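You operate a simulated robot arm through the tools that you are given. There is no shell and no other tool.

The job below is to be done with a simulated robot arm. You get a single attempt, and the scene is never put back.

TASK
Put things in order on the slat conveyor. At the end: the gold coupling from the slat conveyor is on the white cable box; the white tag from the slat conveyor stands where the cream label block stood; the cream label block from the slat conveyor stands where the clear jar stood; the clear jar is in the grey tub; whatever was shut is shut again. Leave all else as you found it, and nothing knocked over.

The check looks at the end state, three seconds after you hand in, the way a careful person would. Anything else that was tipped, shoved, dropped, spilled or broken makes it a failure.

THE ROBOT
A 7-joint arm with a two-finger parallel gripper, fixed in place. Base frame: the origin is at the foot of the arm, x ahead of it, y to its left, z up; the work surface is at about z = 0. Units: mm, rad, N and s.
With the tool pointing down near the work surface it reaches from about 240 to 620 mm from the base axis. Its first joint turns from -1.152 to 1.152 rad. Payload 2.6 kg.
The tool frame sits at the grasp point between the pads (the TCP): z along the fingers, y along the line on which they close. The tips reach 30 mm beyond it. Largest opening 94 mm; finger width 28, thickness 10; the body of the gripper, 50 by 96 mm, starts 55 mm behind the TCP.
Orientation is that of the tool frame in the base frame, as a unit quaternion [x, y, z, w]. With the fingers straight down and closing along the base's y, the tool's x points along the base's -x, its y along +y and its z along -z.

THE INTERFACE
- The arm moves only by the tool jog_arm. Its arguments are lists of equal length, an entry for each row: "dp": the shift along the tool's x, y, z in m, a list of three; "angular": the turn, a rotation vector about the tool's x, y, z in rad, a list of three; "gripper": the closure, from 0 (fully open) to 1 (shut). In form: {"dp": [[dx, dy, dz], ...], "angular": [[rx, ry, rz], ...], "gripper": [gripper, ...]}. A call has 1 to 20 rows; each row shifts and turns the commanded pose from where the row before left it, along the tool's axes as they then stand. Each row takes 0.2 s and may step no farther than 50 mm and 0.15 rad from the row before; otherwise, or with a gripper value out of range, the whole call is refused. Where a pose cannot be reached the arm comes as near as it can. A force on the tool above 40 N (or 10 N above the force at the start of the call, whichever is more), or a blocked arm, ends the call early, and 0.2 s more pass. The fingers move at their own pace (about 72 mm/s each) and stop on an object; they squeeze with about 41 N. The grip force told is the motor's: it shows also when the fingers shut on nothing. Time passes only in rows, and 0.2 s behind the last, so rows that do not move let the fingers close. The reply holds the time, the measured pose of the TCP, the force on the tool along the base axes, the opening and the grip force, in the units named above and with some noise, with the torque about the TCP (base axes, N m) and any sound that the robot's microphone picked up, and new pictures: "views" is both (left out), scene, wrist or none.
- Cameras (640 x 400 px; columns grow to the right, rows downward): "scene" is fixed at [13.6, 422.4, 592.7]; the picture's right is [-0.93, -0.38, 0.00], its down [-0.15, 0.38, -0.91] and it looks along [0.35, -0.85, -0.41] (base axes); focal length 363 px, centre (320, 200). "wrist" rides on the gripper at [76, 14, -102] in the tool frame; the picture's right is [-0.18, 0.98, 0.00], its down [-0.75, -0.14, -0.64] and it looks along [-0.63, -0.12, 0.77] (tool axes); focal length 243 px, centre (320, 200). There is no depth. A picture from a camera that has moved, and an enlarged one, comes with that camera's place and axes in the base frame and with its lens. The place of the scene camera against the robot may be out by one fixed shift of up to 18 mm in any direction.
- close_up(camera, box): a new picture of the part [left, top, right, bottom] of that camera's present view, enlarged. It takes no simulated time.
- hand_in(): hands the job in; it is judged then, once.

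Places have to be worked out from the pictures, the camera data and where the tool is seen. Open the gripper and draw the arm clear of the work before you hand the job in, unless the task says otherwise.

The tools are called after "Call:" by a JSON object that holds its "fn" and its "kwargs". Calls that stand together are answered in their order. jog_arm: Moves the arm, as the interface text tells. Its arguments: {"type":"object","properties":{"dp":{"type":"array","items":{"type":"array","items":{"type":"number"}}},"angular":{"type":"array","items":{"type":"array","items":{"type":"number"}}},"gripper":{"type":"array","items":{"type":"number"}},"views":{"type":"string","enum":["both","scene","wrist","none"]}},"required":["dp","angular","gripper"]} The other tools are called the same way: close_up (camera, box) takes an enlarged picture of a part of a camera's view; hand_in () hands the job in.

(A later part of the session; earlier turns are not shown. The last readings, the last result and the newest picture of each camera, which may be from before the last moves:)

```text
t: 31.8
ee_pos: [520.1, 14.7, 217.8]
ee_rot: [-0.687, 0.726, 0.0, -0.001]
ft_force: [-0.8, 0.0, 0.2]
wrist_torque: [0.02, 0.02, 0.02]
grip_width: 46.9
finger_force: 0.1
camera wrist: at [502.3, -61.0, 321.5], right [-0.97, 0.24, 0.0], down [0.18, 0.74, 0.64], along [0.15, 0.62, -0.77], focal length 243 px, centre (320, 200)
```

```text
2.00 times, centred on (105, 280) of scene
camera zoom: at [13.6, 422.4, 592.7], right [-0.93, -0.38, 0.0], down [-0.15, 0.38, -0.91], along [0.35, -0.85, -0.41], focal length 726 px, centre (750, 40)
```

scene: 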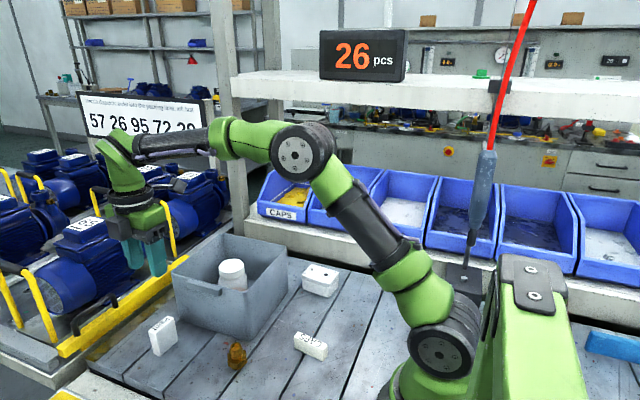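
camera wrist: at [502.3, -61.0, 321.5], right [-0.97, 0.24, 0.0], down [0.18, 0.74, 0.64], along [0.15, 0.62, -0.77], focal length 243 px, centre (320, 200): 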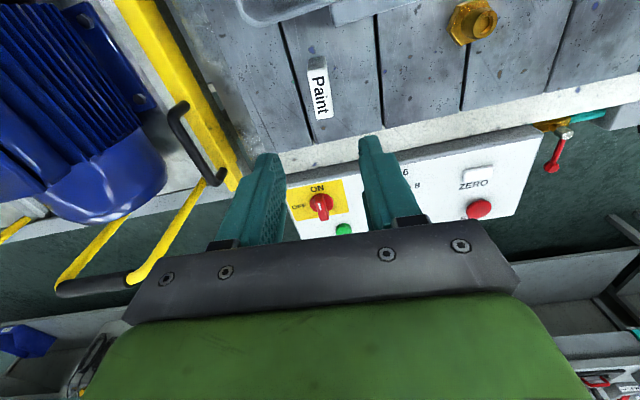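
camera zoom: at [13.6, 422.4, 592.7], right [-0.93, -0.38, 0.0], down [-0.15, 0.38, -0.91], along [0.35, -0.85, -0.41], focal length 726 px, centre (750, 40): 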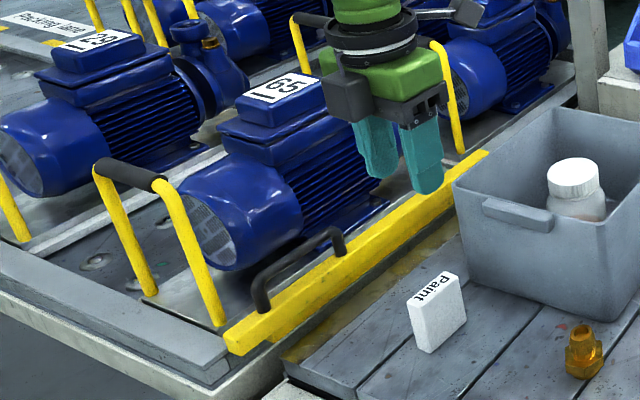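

The tag's top is within ~1 mm of the tool axis and aligned to <1°. I nudge by 1 mm, descend to TCP z≈56 (camera stays ~17 mm above the tub rim), keeping the fingers ~47 mm open.

Call:
{"fn": "jog_arm", "kwargs": {"dp": [[0.0005, 0.001, 0.02], [0, 0, 0.035], [0, 0, 0.035], [0, 0, 0.035], [0, 0, 0.025], [0, 0, 0.011], [0, 0, 0]], "angular": [[0, 0, 0], [0, 0, 0], [0, 0, 0], [0, 0, 0], [0, 0, 0], [0, 0, 0], [0, 0, 0]], "gripper": [0.5, 0.5, 0.5, 0.5, 0.5, 0.5, 0.5], "views": "both"}}

```text
t: 33.4
ee_pos: [518.8, 14.9, 55.5]
ee_rot: [-0.686, 0.727, 0.0, 0.0]
ft_force: [0.1, 0.2, 0.1]
wrist_torque: [-0.02, 0.0, -0.02]
grip_width: 46.9
finger_force: 0.1
camera wrist: at [500.1, -60.7, 160.1], right [-0.97, 0.24, 0.0], down [0.18, 0.74, 0.64], along [0.16, 0.62, -0.77], focal length 243 px, centre (320, 200)
```

scene: 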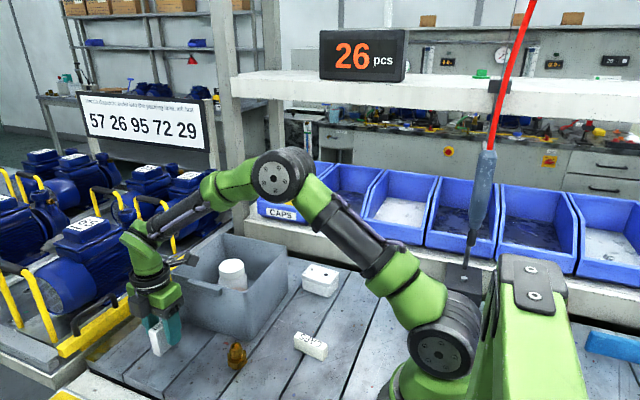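
wrist: 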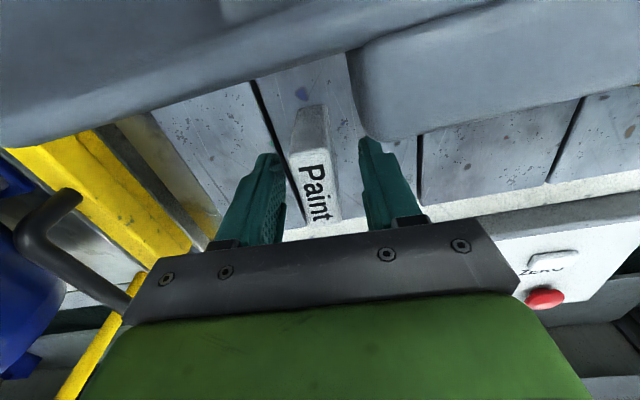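

The tag stands between the fingers, no contact forces. I close on it.

Call:
{"fn": "jog_arm", "kwargs": {"dp": [[0, 0, 0], [0, 0, 0], [0, 0, 0], [0, 0, 0]], "angular": [[0, 0, 0], [0, 0, 0], [0, 0, 0], [0, 0, 0]], "gripper": [0.9, 0.9, 0.9, 0.9], "views": "wrist"}}

```text
t: 34.4
ee_pos: [517.4, 15.6, 58.1]
ee_rot: [-0.686, 0.728, 0.0, 0.0]
ft_force: [-0.3, 0.0, -0.9]
wrist_torque: [0.03, 0.01, -0.01]
grip_width: 23.1
finger_force: 41.3
camera wrist: at [500.1, -60.7, 160.4], right [-0.97, 0.24, 0.0], down [0.18, 0.74, 0.64], along [0.16, 0.62, -0.77], focal length 243 px, centre (320, 200)
```

wrist: 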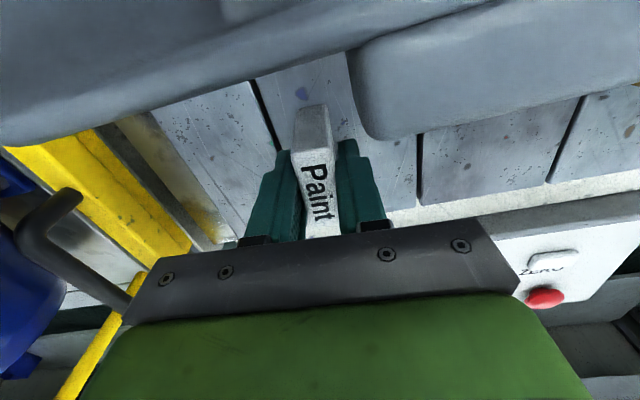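

Width reads 23.1 mm, more than my 18.4 mm estimate, so I look closely to see how the tag sits in the fingers.

Call:
{"fn": "close_up", "kwargs": {"camera": "wrist", "box": [230, 90, 410, 250]}}

Call:
{"fn": "close_up", "kwargs": {"camera": "scene", "box": [100, 240, 260, 370]}}

```text
2.50 times, centred on (320, 170) of wrist
camera zoom: at [500.1, -60.7, 160.4], right [-0.97, 0.24, 0.0], down [0.18, 0.74, 0.64], along [0.16, 0.62, -0.77], focal length 606 px, centre (320, 275)
```

zoom: 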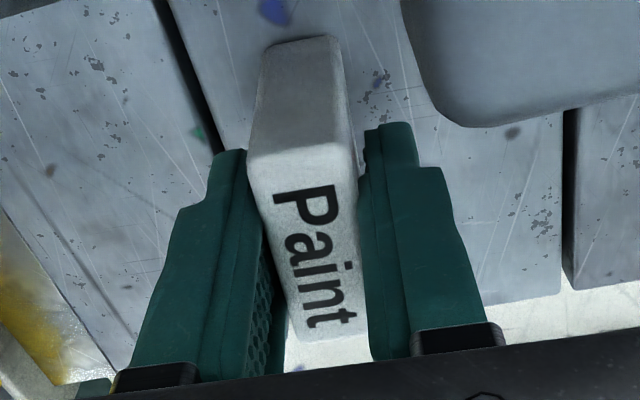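

```text
3.08 times, centred on (180, 305) of scene
camera zoom: at [13.6, 422.4, 592.7], right [-0.93, -0.38, 0.0], down [-0.15, 0.38, -0.91], along [0.35, -0.85, -0.41], focal length 1117 px, centre (751, -123)
```

zoom: 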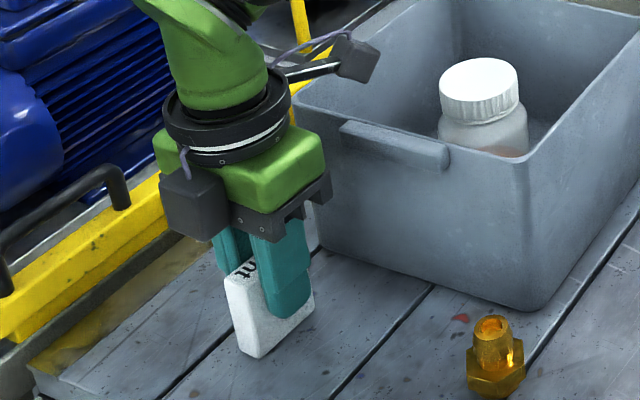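

The tag's top looks narrower than the finger gap; I zoom in more closely on the contact on both sides.

Call:
{"fn": "close_up", "kwargs": {"camera": "wrist", "box": [280, 120, 360, 240]}}

Call:
{"fn": "close_up", "kwargs": {"camera": "scene", "box": [135, 300, 195, 365]}}

Call:
{"fn": "close_up", "kwargs": {"camera": "wrist", "box": [280, 90, 370, 160]}}

```text
3.33 times, centred on (320, 180) of wrist
camera zoom: at [500.1, -60.7, 160.4], right [-0.97, 0.24, 0.0], down [0.18, 0.74, 0.64], along [0.16, 0.62, -0.77], focal length 809 px, centre (320, 267)
```

zoom: 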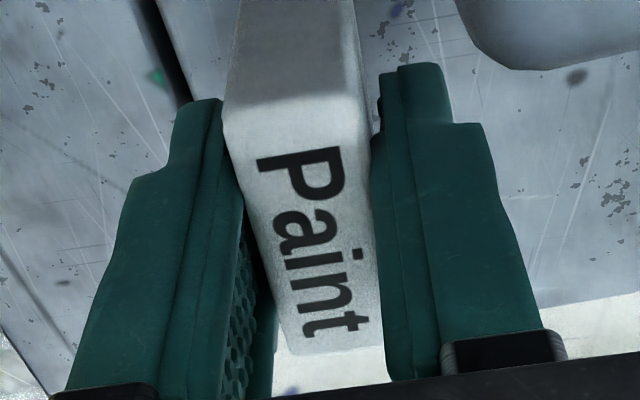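

```text
6.15 times, centred on (165, 332) of scene
camera zoom: at [13.6, 422.4, 592.7], right [-0.93, -0.38, 0.0], down [-0.15, 0.38, -0.91], along [0.35, -0.85, -0.41], focal length 2234 px, centre (1274, -615)
```

zoom: 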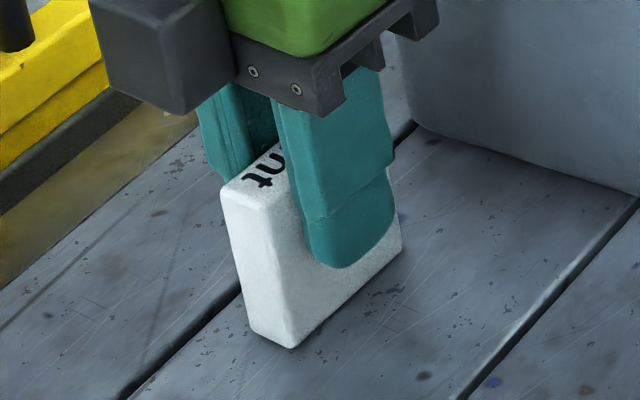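

```text
5.71 times, centred on (325, 125) of wrist
camera zoom: at [500.1, -60.7, 160.4], right [-0.97, 0.24, 0.0], down [0.18, 0.74, 0.64], along [0.16, 0.62, -0.77], focal length 1386 px, centre (291, 629)
```

zoom: 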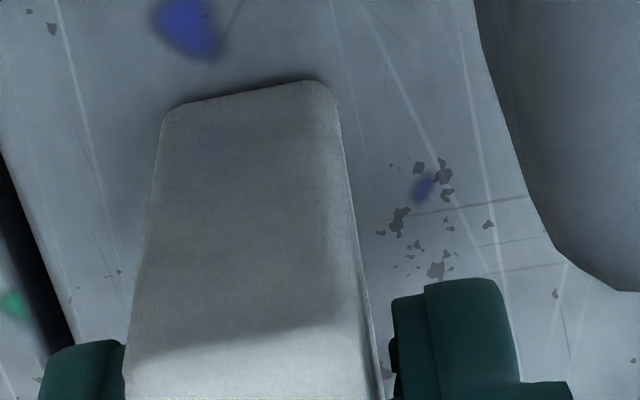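

The tag has rounded edges, so ~23 mm true thickness is consistent; the grip is flush. I lift it straight up 170 mm so that it will clear the tub and jar.

Call:
{"fn": "jog_arm", "kwargs": {"dp": [[0, 0, -0.01], [0, 0, -0.03], [0, 0, -0.035], [0, 0, -0.035], [0, 0, -0.035], [0, 0, -0.025], [0, 0, 0]], "angular": [[0, 0, 0], [0, 0, 0], [0, 0, 0], [0, 0, 0], [0, 0, 0], [0, 0, 0], [0, 0, 0]], "gripper": [0.9, 0.9, 0.9, 0.9, 0.9, 0.9, 0.9], "views": "both"}}

```text
t: 36.0
ee_pos: [520.0, 13.7, 225.9]
ee_rot: [-0.687, 0.727, 0.0, 0.0]
ft_force: [0.6, -0.1, 0.2]
wrist_torque: [-0.03, -0.01, -0.01]
grip_width: 23.0
finger_force: 40.8
camera wrist: at [501.1, -61.9, 330.1], right [-0.97, 0.24, 0.0], down [0.18, 0.74, 0.64], along [0.16, 0.62, -0.77], focal length 243 px, centre (320, 200)
```

scene: 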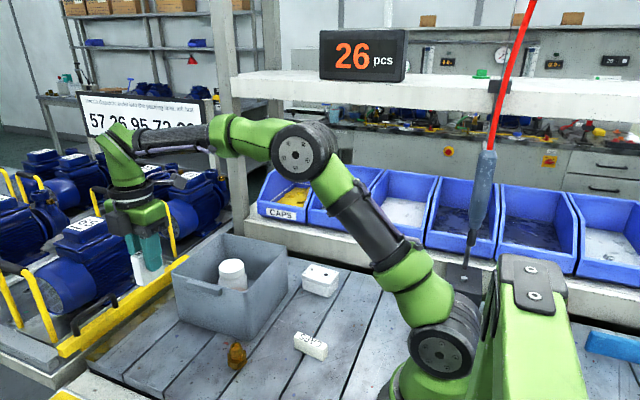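
wrist: 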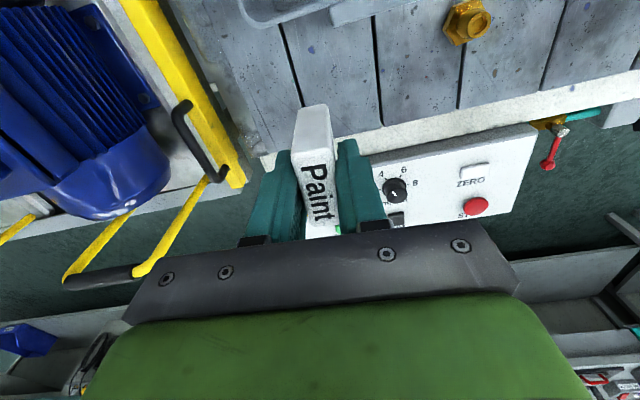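

The tag came up cleanly. I rotate the wrist back here (clear of everything) so the tag will match the CAPS block's alignment.

Call:
{"fn": "jog_arm", "kwargs": {"dp": [[0, 0, 0], [0, 0, 0], [0, 0, 0], [0, 0, 0], [0, 0, 0], [0, 0, 0], [0, 0, 0], [0, 0, 0], [0, 0, 0], [0, 0, 0], [0, 0, 0], [0, 0, 0], [0, 0, 0]], "angular": [[0, 0, 0.138], [0, 0, 0.138], [0, 0, 0.138], [0, 0, 0.138], [0, 0, 0.138], [0, 0, 0.138], [0, 0, 0.138], [0, 0, 0.138], [0, 0, 0.138], [0, 0, 0.138], [0, 0, 0.138], [0, 0, 0.138], [0, 0, 0]], "gripper": [0.9, 0.9, 0.9, 0.9, 0.9, 0.9, 0.9, 0.9, 0.9, 0.9, 0.9, 0.9, 0.9], "views": "wrist"}}

Call:
{"fn": "jog_arm", "kwargs": {"dp": [[0.02219, -0.02631, 0], [0.02219, -0.02631, 0], [0.02219, -0.02631, 0], [0.02219, -0.02631, 0], [0.02219, -0.02631, 0], [0.02219, -0.02631, 0], [0.02219, -0.02631, 0], [0.02219, -0.02631, 0], [0.02219, -0.02631, 0], [0.02219, -0.02631, 0], [0.02219, -0.02631, 0], [0.02219, -0.02631, 0], [0.02219, -0.02631, 0], [0.02219, -0.02631, 0], [0, 0, 0]], "angular": [[0, 0, 0], [0, 0, 0], [0, 0, 0], [0, 0, 0], [0, 0, 0], [0, 0, 0], [0, 0, 0], [0, 0, 0], [0, 0, 0], [0, 0, 0], [0, 0, 0], [0, 0, 0], [0, 0, 0], [0, 0, 0], [0, 0, 0]], "gripper": [0.9, 0.9, 0.9, 0.9, 0.9, 0.9, 0.9, 0.9, 0.9, 0.9, 0.9, 0.9, 0.9, 0.9, 0.9], "views": "both"}}

```text
t: 38.8
ee_pos: [519.9, 14.3, 226.9]
ee_rot: [0.074, 0.997, 0.0, 0.0]
ft_force: [0.4, -0.1, 0.1]
wrist_torque: [-0.01, 0.01, 0.02]
grip_width: 23.2
finger_force: 41.4
camera wrist: at [446.7, 39.5, 330.5], right [0.33, 0.95, 0.0], down [0.72, -0.25, 0.64], along [0.61, -0.21, -0.77], focal length 243 px, centre (320, 200)
```

wrist: 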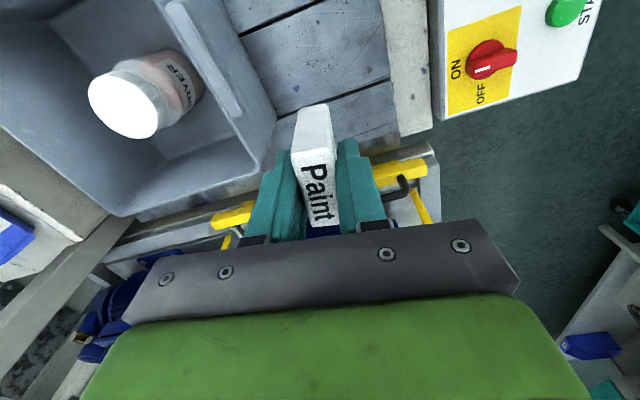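

```text
t: 42.0
ee_pos: [160.1, -304.4, 226.5]
ee_rot: [0.071, 0.997, 0.0, 0.0]
ft_force: [0.5, 0.3, -1.1]
wrist_torque: [0.03, 0.0, -0.02]
grip_width: 22.8
finger_force: 40.6
camera wrist: at [86.0, -280.6, 331.2], right [0.32, 0.95, 0.0], down [0.73, -0.25, 0.64], along [0.61, -0.21, -0.77], focal length 243 px, centre (320, 200)
```

scene: 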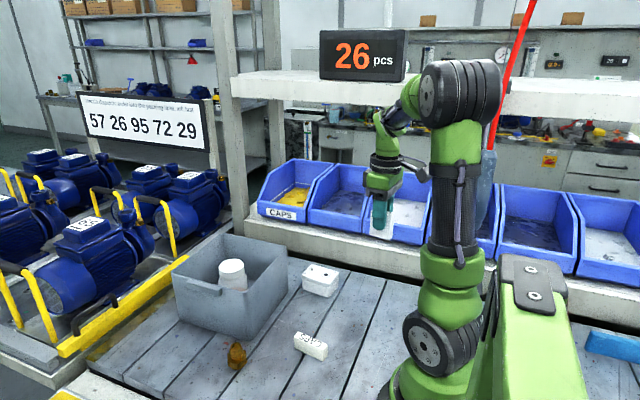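
wrist: 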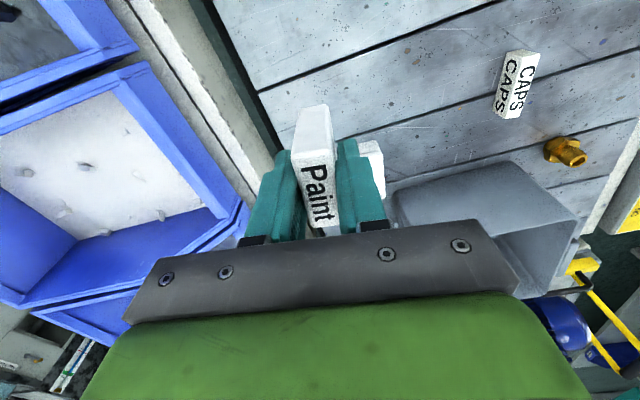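

The tag is upright over the CAPS block's old spot, with the slats below clear. I lower it to ~2 mm above its pick-up height.

Call:
{"fn": "jog_arm", "kwargs": {"dp": [[0, 0, 0.02], [0, 0, 0.035], [0, 0, 0.035], [0, 0, 0.035], [0, 0, 0.025], [0, 0, 0.013], [0, 0, 0.005], [0, 0, 0]], "angular": [[0, 0, 0], [0, 0, 0], [0, 0, 0], [0, 0, 0], [0, 0, 0], [0, 0, 0], [0, 0, 0], [0, 0, 0]], "gripper": [0.9, 0.9, 0.9, 0.9, 0.9, 0.9, 0.9, 0.9], "views": "both"}}

Call:
{"fn": "jog_arm", "kwargs": {"dp": [[0, 0, 0.001], [0, 0, 0]], "angular": [[0, 0, 0], [0, 0, 0]], "gripper": [0.9, 0.9], "views": "none"}}

```text
t: 43.8
ee_pos: [160.9, -304.7, 58.2]
ee_rot: [0.073, 0.997, 0.0, 0.0]
ft_force: [0.0, -0.1, 0.0]
wrist_torque: [0.02, 0.0, -0.02]
grip_width: 23.1
finger_force: 41.3
camera wrist: at [87.4, -280.1, 161.9], right [0.32, 0.95, 0.0], down [0.72, -0.25, 0.64], along [0.61, -0.21, -0.77], focal length 243 px, centre (320, 200)
```

scene: 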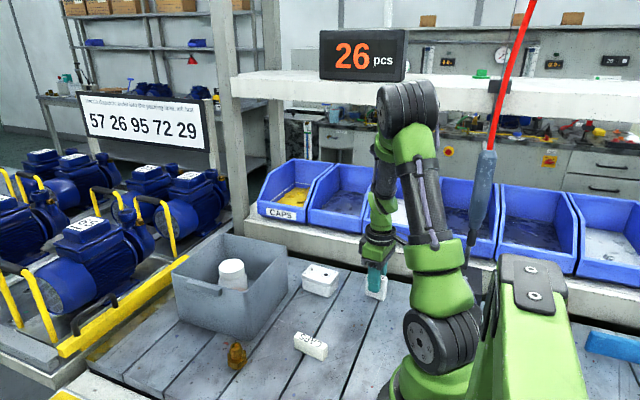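
wrist: 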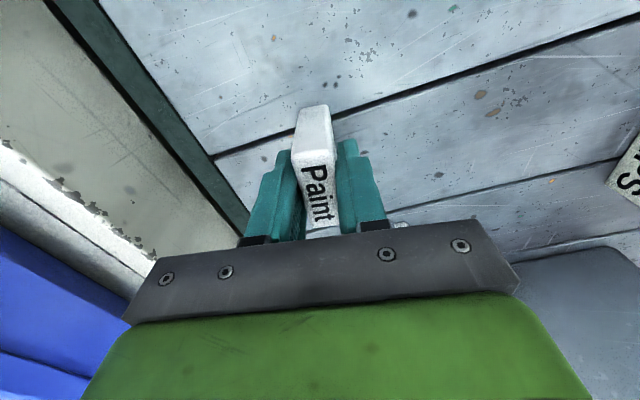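

```text
t: 44.4
ee_pos: [160.7, -305.6, 58.5]
ee_rot: [0.071, 0.997, 0.0, 0.0]
ft_force: [-0.5, 0.6, -0.7]
wrist_torque: [0.0, -0.01, 0.0]
grip_width: 23.4
finger_force: 40.7
```

No contact yet at about 1 mm above pick-up height. I continue with half-millimetre steps.

Call:
{"fn": "jog_arm", "kwargs": {"dp": [[0, 0, 0.0005], [0, 0, 0]], "angular": [[0, 0, 0], [0, 0, 0]], "gripper": [0.9, 0.9], "views": "none"}}

Call:
{"fn": "jog_arm", "kwargs": {"dp": [[0, 0, 0.0004], [0, 0, 0]], "angular": [[0, 0, 0], [0, 0, 0]], "gripper": [0.9, 0.9], "views": "none"}}

```text
t: 45.0
ee_pos: [160.6, -305.2, 56.3]
ee_rot: [0.071, 0.997, 0.0, 0.0]
ft_force: [0.2, 0.0, 0.3]
wrist_torque: [-0.02, -0.02, 0.06]
grip_width: 23.0
finger_force: 40.7
```

```text
t: 45.6
ee_pos: [159.8, -304.5, 56.6]
ee_rot: [0.072, 0.997, 0.0, 0.0]
ft_force: [0.6, 0.4, -0.9]
wrist_torque: [0.03, -0.01, 0.0]
grip_width: 23.1
finger_force: 40.4
```

Still no contact at the pick-up height; a little further in 0.4 mm steps.

Call:
{"fn": "jog_arm", "kwargs": {"dp": [[0, 0, 0.0004], [0, 0, 0]], "angular": [[0, 0, 0], [0, 0, 0]], "gripper": [0.9, 0.9], "views": "none"}}

Call:
{"fn": "jog_arm", "kwargs": {"dp": [[0, 0, 0.0004], [0, 0, 0]], "angular": [[0, 0, 0], [0, 0, 0]], "gripper": [0.9, 0.9], "views": "none"}}

```text
t: 46.2
ee_pos: [159.3, -305.2, 56.1]
ee_rot: [0.072, 0.997, 0.0, 0.0]
ft_force: [0.4, 0.2, -0.7]
wrist_torque: [-0.01, -0.01, 0.01]
grip_width: 23.4
finger_force: 40.9
```

```text
t: 46.8
ee_pos: [160.8, -304.5, 55.9]
ee_rot: [0.072, 0.997, 0.0, 0.0]
ft_force: [0.0, 0.0, 0.4]
wrist_torque: [0.01, -0.03, 0.01]
grip_width: 23.3
finger_force: 40.8
```

Possibly just touching; one more half-millimetre step to confirm.

Call:
{"fn": "jog_arm", "kwargs": {"dp": [[0, 0, 0.0005], [0, 0, 0]], "angular": [[0, 0, 0], [0, 0, 0]], "gripper": [0.9, 0.9], "views": "both"}}

Call:
{"fn": "close_up", "kwargs": {"camera": "scene", "box": [340, 240, 420, 310]}}

```text
t: 47.4
ee_pos: [160.5, -305.7, 56.1]
ee_rot: [0.072, 0.997, 0.0, 0.001]
ft_force: [-3.1, 2.4, 14.8]
wrist_torque: [0.12, 0.15, -0.02]
grip_width: 23.1
finger_force: 41.3
camera wrist: at [86.7, -280.9, 159.7], right [0.32, 0.95, 0.0], down [0.72, -0.25, 0.64], along [0.61, -0.21, -0.77], focal length 243 px, centre (320, 200)
```

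scene: 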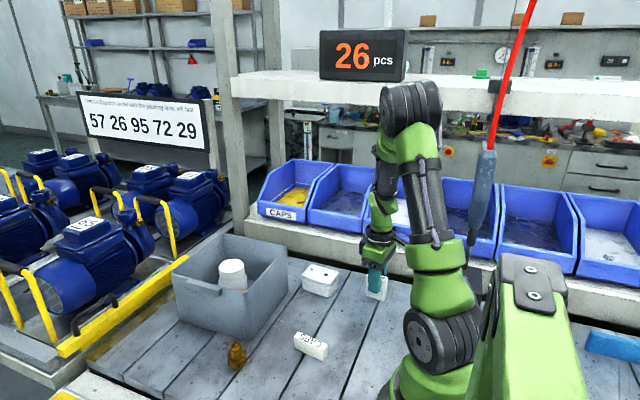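
wrist: 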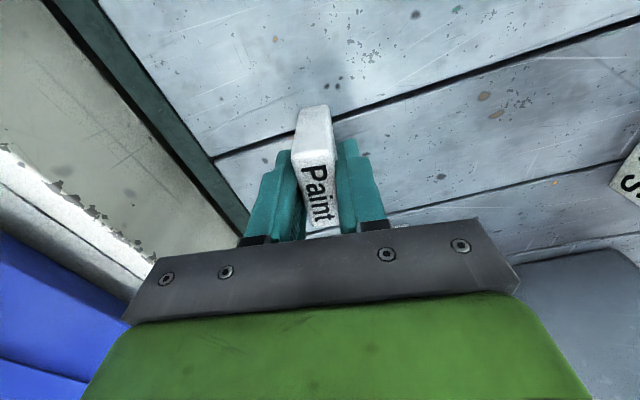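

```text
5.71 times, centred on (380, 275) of scene
camera zoom: at [13.6, 422.4, 592.7], right [-0.93, -0.38, 0.0], down [-0.15, 0.38, -0.91], along [0.35, -0.85, -0.41], focal length 2074 px, centre (-23, -229)
```

zoom: 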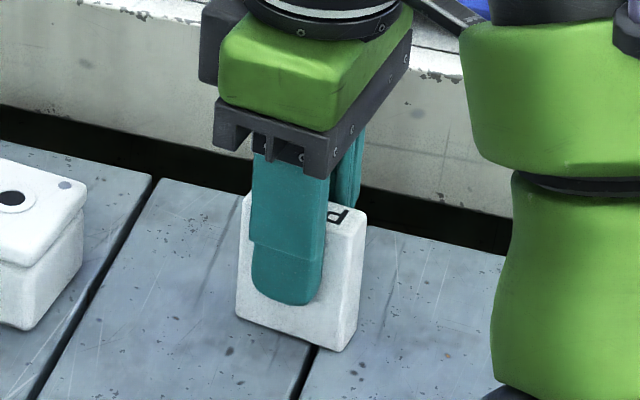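

Contact at 15 N, the tag stands flat. I ease 0.3 mm, open the fingers and rise straight up.

Call:
{"fn": "jog_arm", "kwargs": {"dp": [[0, 0, -0.0003], [0, 0, 0], [0, 0, 0], [0, 0, 0], [0, 0, -0.015], [0, 0, -0.03], [0, 0, -0.04], [0, 0, -0.04], [0, 0, -0.04], [0, 0, 0]], "angular": [[0, 0, 0], [0, 0, 0], [0, 0, 0], [0, 0, 0], [0, 0, 0], [0, 0, 0], [0, 0, 0], [0, 0, 0], [0, 0, 0], [0, 0, 0]], "gripper": [0.9, 0.5, 0.5, 0.5, 0.5, 0.5, 0.5, 0.5, 0.5, 0.5], "views": "both"}}

```text
t: 49.6
ee_pos: [160.5, -304.5, 222.5]
ee_rot: [0.072, 0.997, 0.0, 0.0]
ft_force: [0.8, 1.0, 0.9]
wrist_torque: [-0.01, 0.01, 0.0]
grip_width: 46.9
finger_force: 0.1
camera wrist: at [86.7, -279.3, 326.0], right [0.32, 0.95, 0.0], down [0.73, -0.25, 0.64], along [0.61, -0.21, -0.77], focal length 243 px, centre (320, 200)
```

scene: 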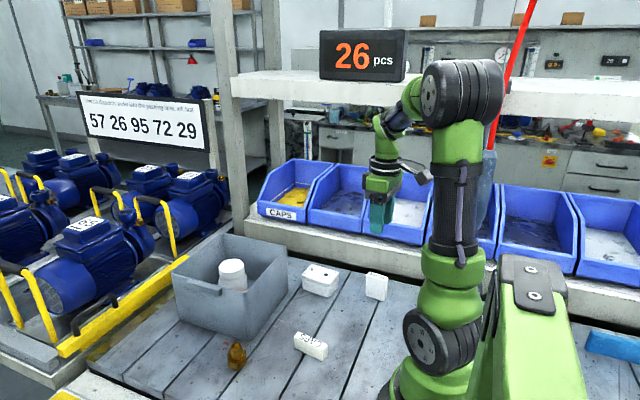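
wrist: 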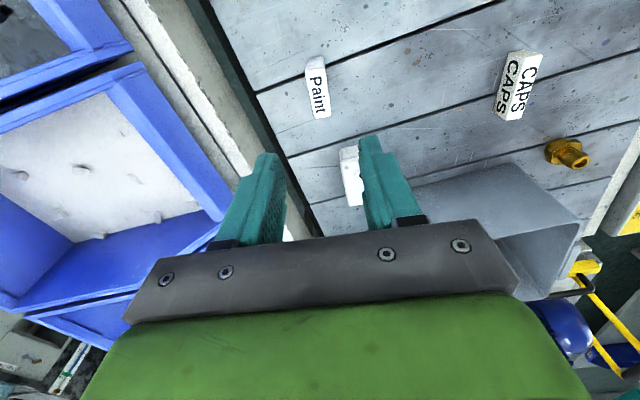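

Both the tag and CAPS stand properly. Next I go above the cable box to measure its lid for placing the coupling.

Call:
{"fn": "jog_arm", "kwargs": {"dp": [[-0.02706, 0.00808, 0.004], [-0.02706, 0.00808, 0.009], [-0.02706, 0.00808, 0.009], [-0.02706, 0.00808, 0.009], [-0.02706, 0.00808, 0.009], [0, 0, 0]], "angular": [[0, 0, 0], [0, 0, 0], [0, 0, 0], [0, 0, 0], [0, 0, 0], [0, 0, 0]], "gripper": [0.5, 0.5, 0.5, 0.5, 0.5, 0.5], "views": "both"}}

Call:
{"fn": "close_up", "kwargs": {"camera": "wrist", "box": [270, 50, 390, 150]}}

Call:
{"fn": "close_up", "kwargs": {"camera": "scene", "box": [290, 250, 400, 310]}}

```text
t: 51.0
ee_pos: [300.5, -284.3, 181.2]
ee_rot: [0.072, 0.997, 0.0, -0.001]
ft_force: [-0.5, -0.4, -0.1]
wrist_torque: [-0.04, -0.02, 0.02]
grip_width: 47.0
finger_force: 0.2
camera wrist: at [226.9, -259.8, 284.7], right [0.32, 0.95, 0.0], down [0.72, -0.25, 0.64], along [0.61, -0.21, -0.77], focal length 243 px, centre (320, 200)
```

scene: 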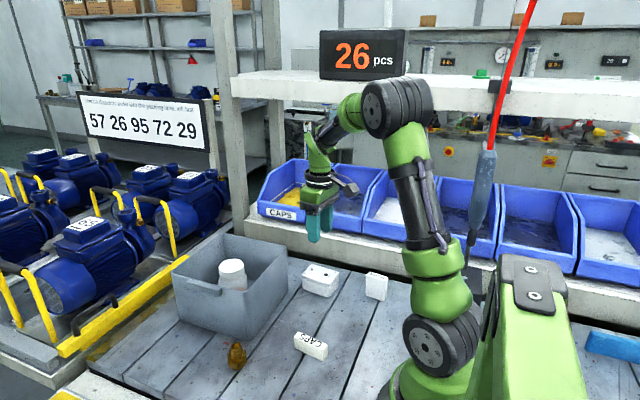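
wrist: 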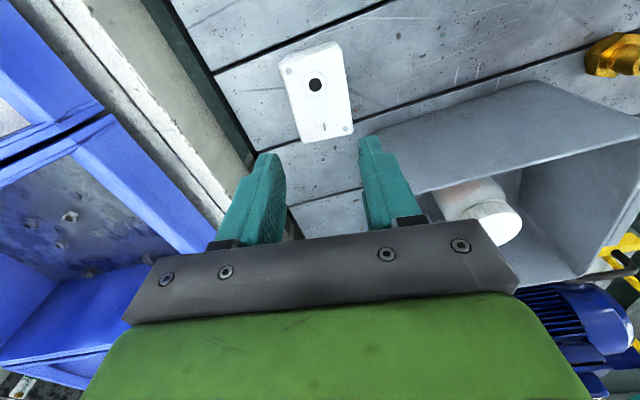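

```text
4.00 times, centred on (330, 100) of wrist
camera zoom: at [226.9, -259.8, 284.7], right [0.32, 0.95, 0.0], down [0.72, -0.25, 0.64], along [0.61, -0.21, -0.77], focal length 970 px, centre (280, 600)
```

zoom: 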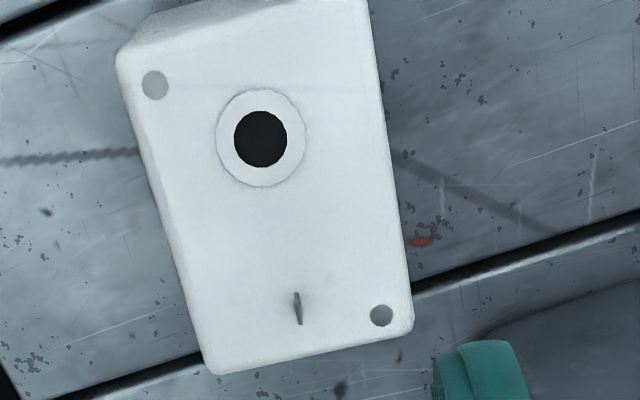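

```text
5.82 times, centred on (345, 280) of scene
camera zoom: at [13.6, 422.4, 592.7], right [-0.93, -0.38, 0.0], down [-0.15, 0.38, -0.91], along [0.35, -0.85, -0.41], focal length 2112 px, centre (174, -266)
```

zoom: 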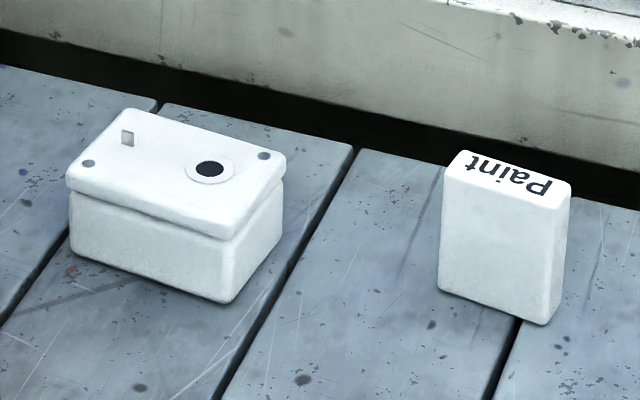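

The lid is about 55×86, 44 mm high, centred near (299,−285); a hole ring sits at the −x half and a small upright tab near the +x end, leaving a flat zone between. I now move over to the gold coupling for a close view.

Call:
{"fn": "jog_arm", "kwargs": {"dp": [[0, 0, -0.02], [-0.00236, 0.03182, 0], [-0.00236, 0.03182, 0], [-0.00236, 0.03182, 0], [-0.00236, 0.03182, 0], [-0.00236, 0.03182, 0], [-0.00236, 0.03182, 0], [-0.00236, 0.03182, 0], [-0.00236, 0.03182, 0], [-0.00236, 0.03182, 0], [0, 0, 0.03], [0, 0, 0]], "angular": [[0, 0, 0], [0, 0, 0], [0, 0, 0], [0, 0, 0], [0, 0, 0], [0, 0, 0], [0, 0, 0], [0, 0, 0], [0, 0, 0], [0, 0, 0], [0, 0, 0], [0, 0, 0]], "gripper": [0.5, 0.5, 0.5, 0.5, 0.5, 0.5, 0.5, 0.5, 0.5, 0.5, 0.2, 0.2], "views": "both"}}

Call:
{"fn": "close_up", "kwargs": {"camera": "wrist", "box": [270, 50, 390, 150]}}

Call:
{"fn": "close_up", "kwargs": {"camera": "scene", "box": [205, 325, 270, 380]}}

```text
t: 53.6
ee_pos: [361.0, -4.0, 170.6]
ee_rot: [0.073, 0.997, 0.0, 0.0]
ft_force: [0.6, -0.1, 0.3]
wrist_torque: [0.02, -0.03, 0.0]
grip_width: 75.4
finger_force: 0.0
camera wrist: at [288.1, 21.3, 275.5], right [0.32, 0.95, 0.0], down [0.73, -0.25, 0.64], along [0.61, -0.21, -0.77], focal length 243 px, centre (320, 200)
```

scene: 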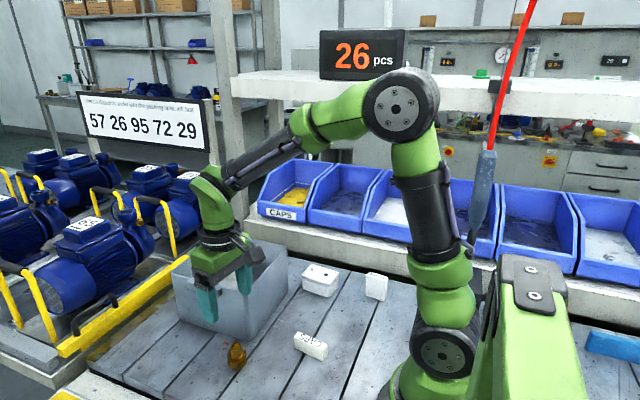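
wrist: 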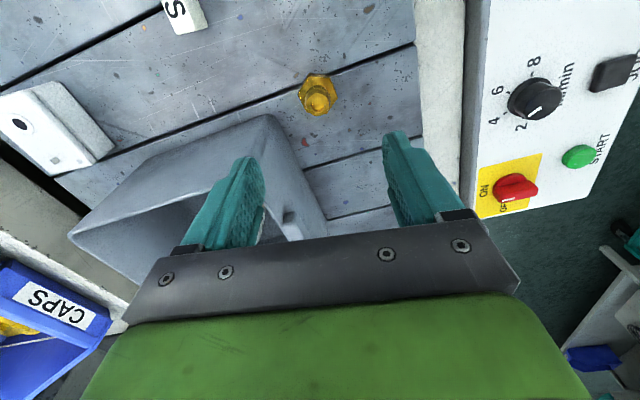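

```text
4.00 times, centred on (330, 100) of wrist
camera zoom: at [288.1, 21.3, 275.5], right [0.32, 0.95, 0.0], down [0.73, -0.25, 0.64], along [0.61, -0.21, -0.77], focal length 970 px, centre (280, 600)
```

zoom: 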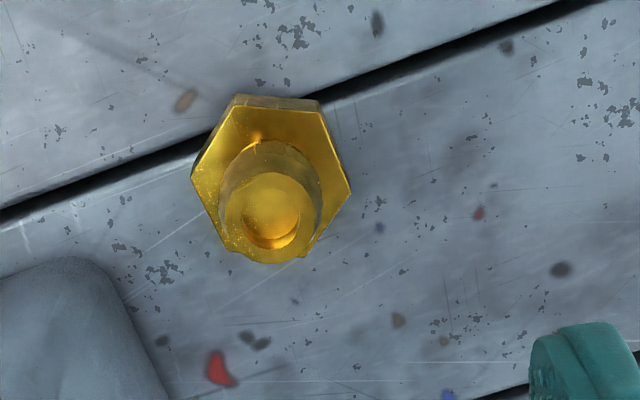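

```text
7.27 times, centred on (238, 352) of scene
camera zoom: at [13.6, 422.4, 592.7], right [-0.93, -0.38, 0.0], down [-0.15, 0.38, -0.91], along [0.35, -0.85, -0.41], focal length 2640 px, centre (920, -909)
```

zoom: 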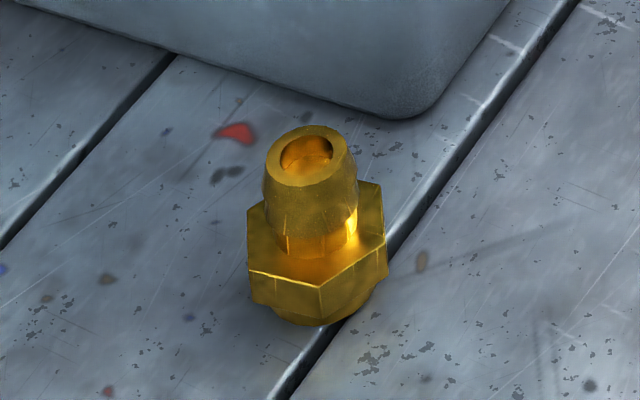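

The coupling's centre is ~(359,−6) in command coordinates; its hex measures ~40 mm corner to corner. Rotating about the tool axis by +0.8 rad puts the fingers on the hex flats and keeps the gripper body clear of the tub corner. I shift, rotate and set the opening to ~60 mm.

Call:
{"fn": "jog_arm", "kwargs": {"dp": [[0.0026, -0.002, 0], [0, 0, 0], [0, 0, 0], [0, 0, 0], [0, 0, 0], [0, 0, 0], [0, 0, 0], [0, 0, 0.03], [0, 0, 0]], "angular": [[0, 0, 0], [0, 0, 0.133], [0, 0, 0.133], [0, 0, 0.133], [0, 0, 0.133], [0, 0, 0.133], [0, 0, 0.133], [0, 0, 0], [0, 0, 0]], "gripper": [0.36, 0.36, 0.36, 0.36, 0.36, 0.36, 0.36, 0.36, 0.36], "views": "both"}}

Call:
{"fn": "close_up", "kwargs": {"camera": "wrist", "box": [260, 70, 380, 170]}}

```text
t: 55.6
ee_pos: [358.8, -6.0, 140.0]
ee_rot: [0.454, 0.891, 0.0, 0.001]
ft_force: [-0.2, -0.2, 0.5]
wrist_torque: [-0.01, 0.02, 0.01]
grip_width: 60.0
finger_force: 0.1
camera wrist: at [325.8, 64.1, 244.6], right [0.9, 0.43, 0.0], down [0.33, -0.69, 0.64], along [0.28, -0.58, -0.77], focal length 243 px, centre (320, 200)
```

scene: 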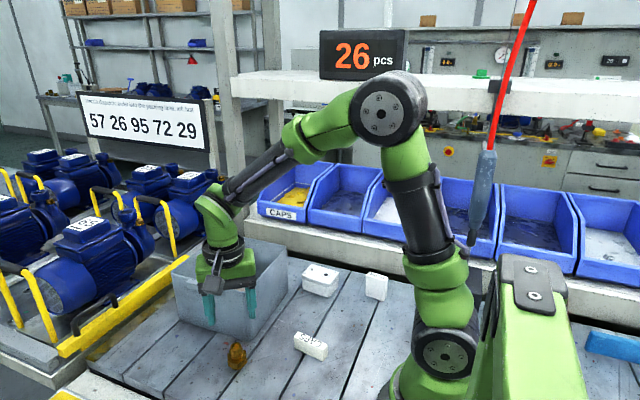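
wrist: 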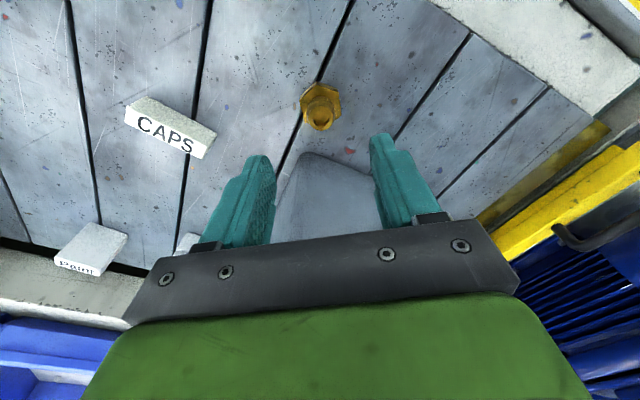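

```text
4.00 times, centred on (320, 120) of wrist
camera zoom: at [325.8, 64.1, 244.6], right [0.9, 0.43, 0.0], down [0.33, -0.69, 0.64], along [0.28, -0.58, -0.77], focal length 970 px, centre (320, 520)
```

zoom: 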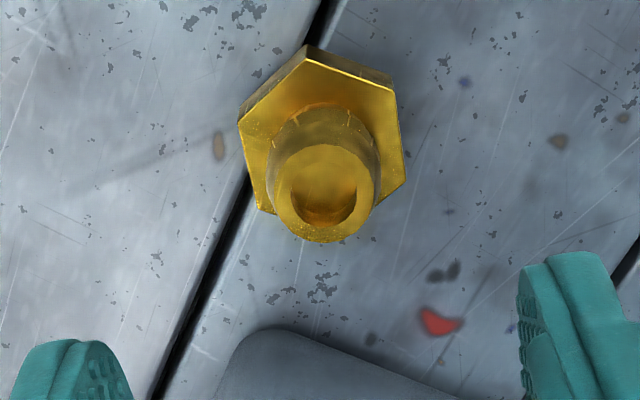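

The hex flats are now parallel to the pads (flats at ±17.7 mm) and centred within 0.5 mm, with ~24 mm to the tub corner. I descend to TCP z≈37.

Call:
{"fn": "jog_arm", "kwargs": {"dp": [[0, 0.0005, 0.03], [0, 0, 0.03], [0, 0, 0.025], [0, 0, 0.012], [0, 0, 0.006], [0, 0, 0]], "angular": [[0, 0, 0], [0, 0, 0], [0, 0, 0], [0, 0, 0], [0, 0, 0], [0, 0, 0]], "gripper": [0.36, 0.36, 0.36, 0.36, 0.36, 0.36], "views": "both"}}

```text
t: 57.0
ee_pos: [359.4, -6.2, 37.0]
ee_rot: [0.454, 0.891, -0.001, 0.0]
ft_force: [-0.8, -0.1, 0.1]
wrist_torque: [0.0, 0.02, 0.03]
grip_width: 60.3
finger_force: 0.1
camera wrist: at [326.0, 63.4, 141.1], right [0.9, 0.43, 0.0], down [0.33, -0.69, 0.64], along [0.28, -0.58, -0.77], focal length 243 px, centre (320, 200)
```

scene: 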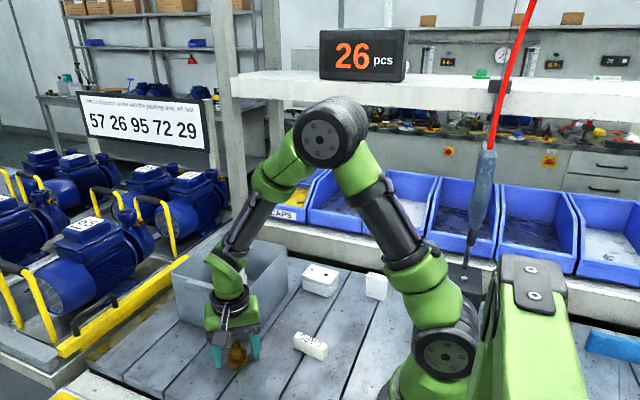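
wrist: 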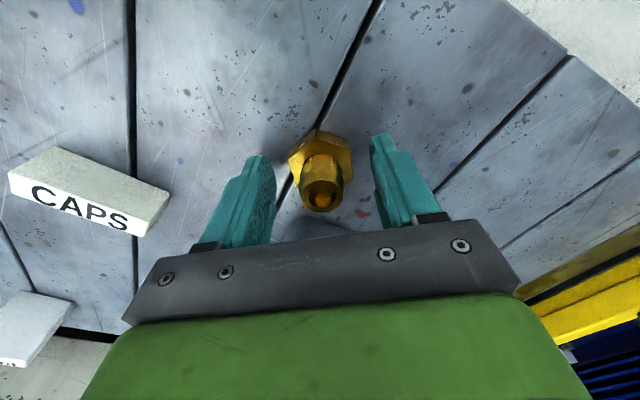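

The coupling is centred between the fingers with no contact. I close on the hex.

Call:
{"fn": "jog_arm", "kwargs": {"dp": [[0, 0, 0], [0, 0, 0], [0, 0, 0], [0, 0, 0]], "angular": [[0, 0, 0], [0, 0, 0], [0, 0, 0], [0, 0, 0]], "gripper": [0.8, 0.8, 0.8, 0.8], "views": "wrist"}}

Call:
{"fn": "close_up", "kwargs": {"camera": "wrist", "box": [240, 110, 400, 230]}}

Call:
{"fn": "close_up", "kwargs": {"camera": "scene", "box": [190, 290, 290, 385]}}

```text
t: 58.0
ee_pos: [358.9, -6.9, 37.2]
ee_rot: [0.454, 0.891, 0.0, 0.0]
ft_force: [-0.6, 0.0, -0.3]
wrist_torque: [0.0, -0.02, 0.0]
grip_width: 37.7
finger_force: 41.3
camera wrist: at [326.1, 63.4, 141.4], right [0.9, 0.43, 0.0], down [0.33, -0.69, 0.64], along [0.28, -0.58, -0.77], focal length 243 px, centre (320, 200)
```

wrist: 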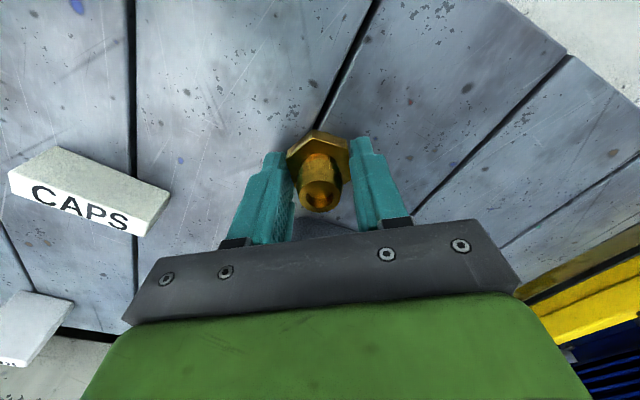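

```text
3.33 times, centred on (320, 170) of wrist
camera zoom: at [326.1, 63.4, 141.4], right [0.9, 0.43, 0.0], down [0.33, -0.69, 0.64], along [0.28, -0.58, -0.77], focal length 809 px, centre (320, 300)
```

zoom: 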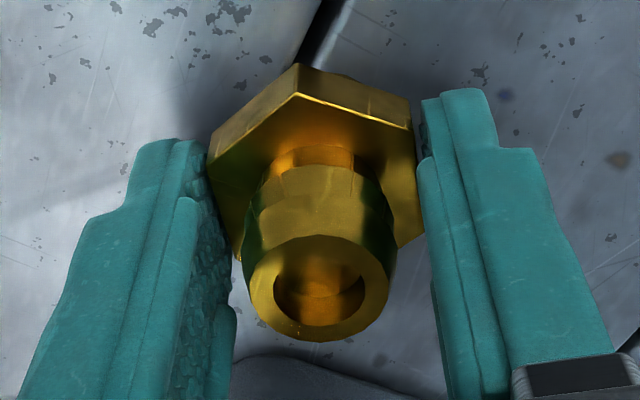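

```text
4.21 times, centred on (240, 338) of scene
camera zoom: at [13.6, 422.4, 592.7], right [-0.93, -0.38, 0.0], down [-0.15, 0.38, -0.91], along [0.35, -0.85, -0.41], focal length 1528 px, centre (657, -379)
```

zoom: 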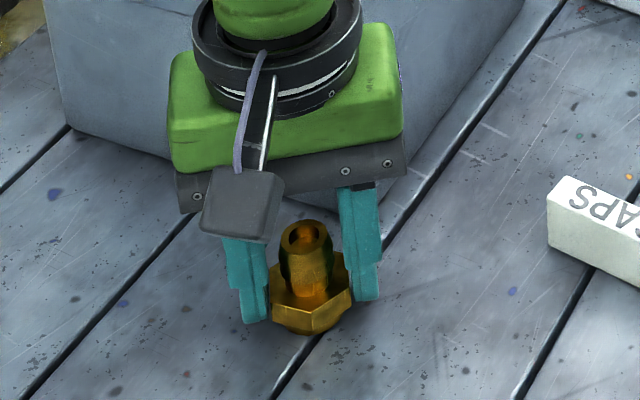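

The hex is held at 37.7 mm with 41 N. I lift 153 mm so everything clears the tub rim.

Call:
{"fn": "jog_arm", "kwargs": {"dp": [[0, 0, -0.01], [0, 0, -0.028], [0, 0, -0.035], [0, 0, -0.035], [0, 0, -0.03], [0, 0, -0.015], [0, 0, 0]], "angular": [[0, 0, 0], [0, 0, 0], [0, 0, 0], [0, 0, 0], [0, 0, 0], [0, 0, 0], [0, 0, 0]], "gripper": [0.8, 0.8, 0.8, 0.8, 0.8, 0.8, 0.8], "views": "both"}}

```text
t: 59.6
ee_pos: [359.5, -6.9, 192.5]
ee_rot: [0.453, 0.892, 0.0, -0.001]
ft_force: [0.0, -0.1, -0.3]
wrist_torque: [0.0, 0.0, 0.04]
grip_width: 37.4
finger_force: 41.1
camera wrist: at [326.4, 63.0, 295.5], right [0.9, 0.43, 0.0], down [0.33, -0.69, 0.64], along [0.28, -0.58, -0.77], focal length 243 px, centre (320, 200)
```

scene: 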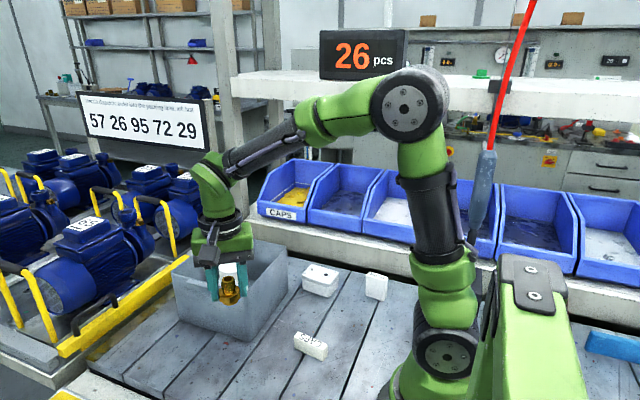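
wrist: 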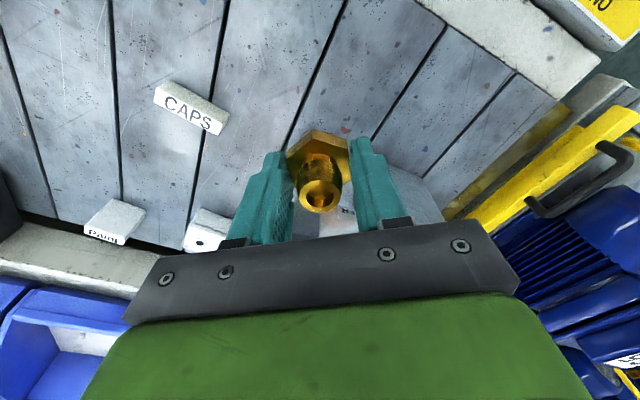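

The coupling is held upright. I carry it at z≈190 to above the hole ring on the cable box lid.

Call:
{"fn": "jog_arm", "kwargs": {"dp": [[-0.01999, -0.02504, 0], [-0.01999, -0.02504, 0], [-0.01999, -0.02504, 0], [-0.01999, -0.02504, 0], [-0.01999, -0.02504, 0], [-0.01999, -0.02504, 0], [-0.01999, -0.02504, 0], [-0.01999, -0.02504, 0], [-0.01999, -0.02504, 0], [0, 0, 0]], "angular": [[0, 0, 0], [0, 0, 0], [0, 0, 0], [0, 0, 0], [0, 0, 0], [0, 0, 0], [0, 0, 0], [0, 0, 0], [0, 0, 0], [0, 0, 0]], "gripper": [0.8, 0.8, 0.8, 0.8, 0.8, 0.8, 0.8, 0.8, 0.8, 0.8], "views": "both"}}

Call:
{"fn": "close_up", "kwargs": {"camera": "wrist", "box": [220, 60, 420, 230]}}

Call:
{"fn": "close_up", "kwargs": {"camera": "scene", "box": [260, 180, 390, 310]}}

```text
t: 61.8
ee_pos: [284.0, -284.3, 191.0]
ee_rot: [0.454, 0.891, 0.0, 0.0]
ft_force: [-0.1, -1.2, -0.9]
wrist_torque: [0.01, 0.0, 0.0]
grip_width: 37.9
finger_force: 40.7
camera wrist: at [251.0, -215.2, 294.7], right [0.9, 0.43, 0.0], down [0.33, -0.69, 0.64], along [0.28, -0.58, -0.77], focal length 243 px, centre (320, 200)
```

scene: 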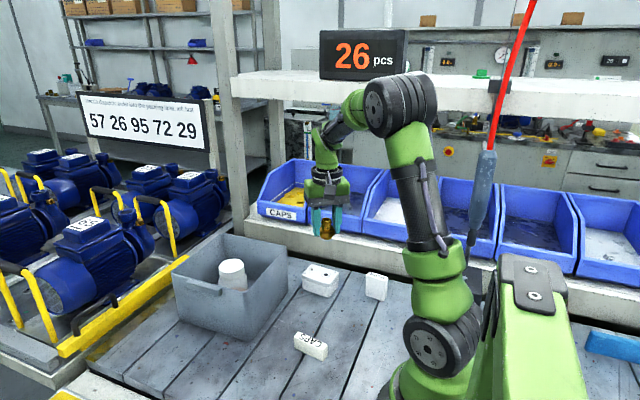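
wrist: 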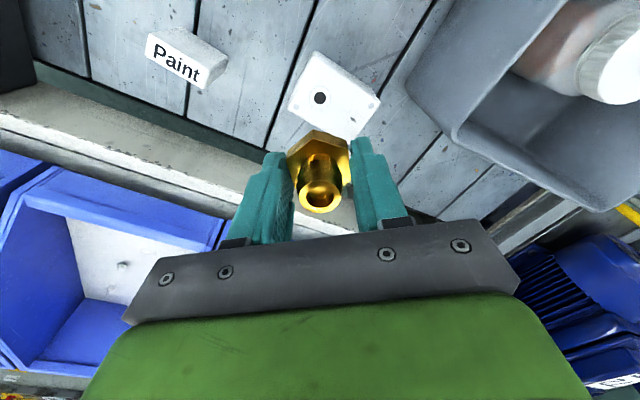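

```text
2.35 times, centred on (320, 145) of wrist
camera zoom: at [251.0, -215.2, 294.7], right [0.9, 0.43, 0.0], down [0.33, -0.69, 0.64], along [0.28, -0.58, -0.77], focal length 571 px, centre (320, 329)
```

zoom: 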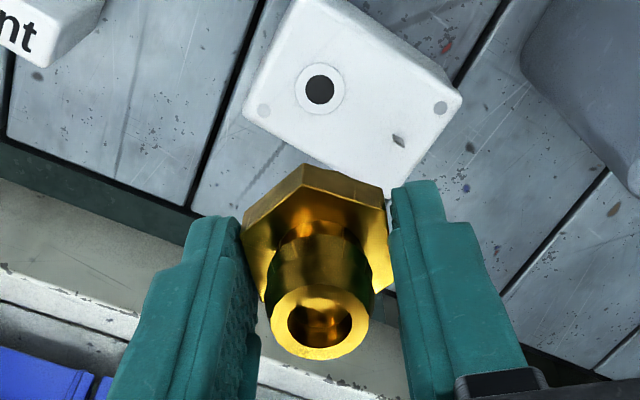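

```text
3.08 times, centred on (325, 245) of scene
camera zoom: at [13.6, 422.3, 592.7], right [-0.93, -0.38, 0.0], down [-0.15, 0.38, -0.91], along [0.35, -0.85, -0.41], focal length 1117 px, centre (305, 62)
```

zoom: 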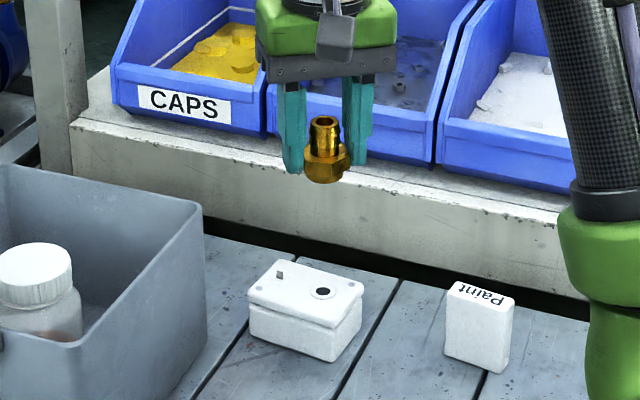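

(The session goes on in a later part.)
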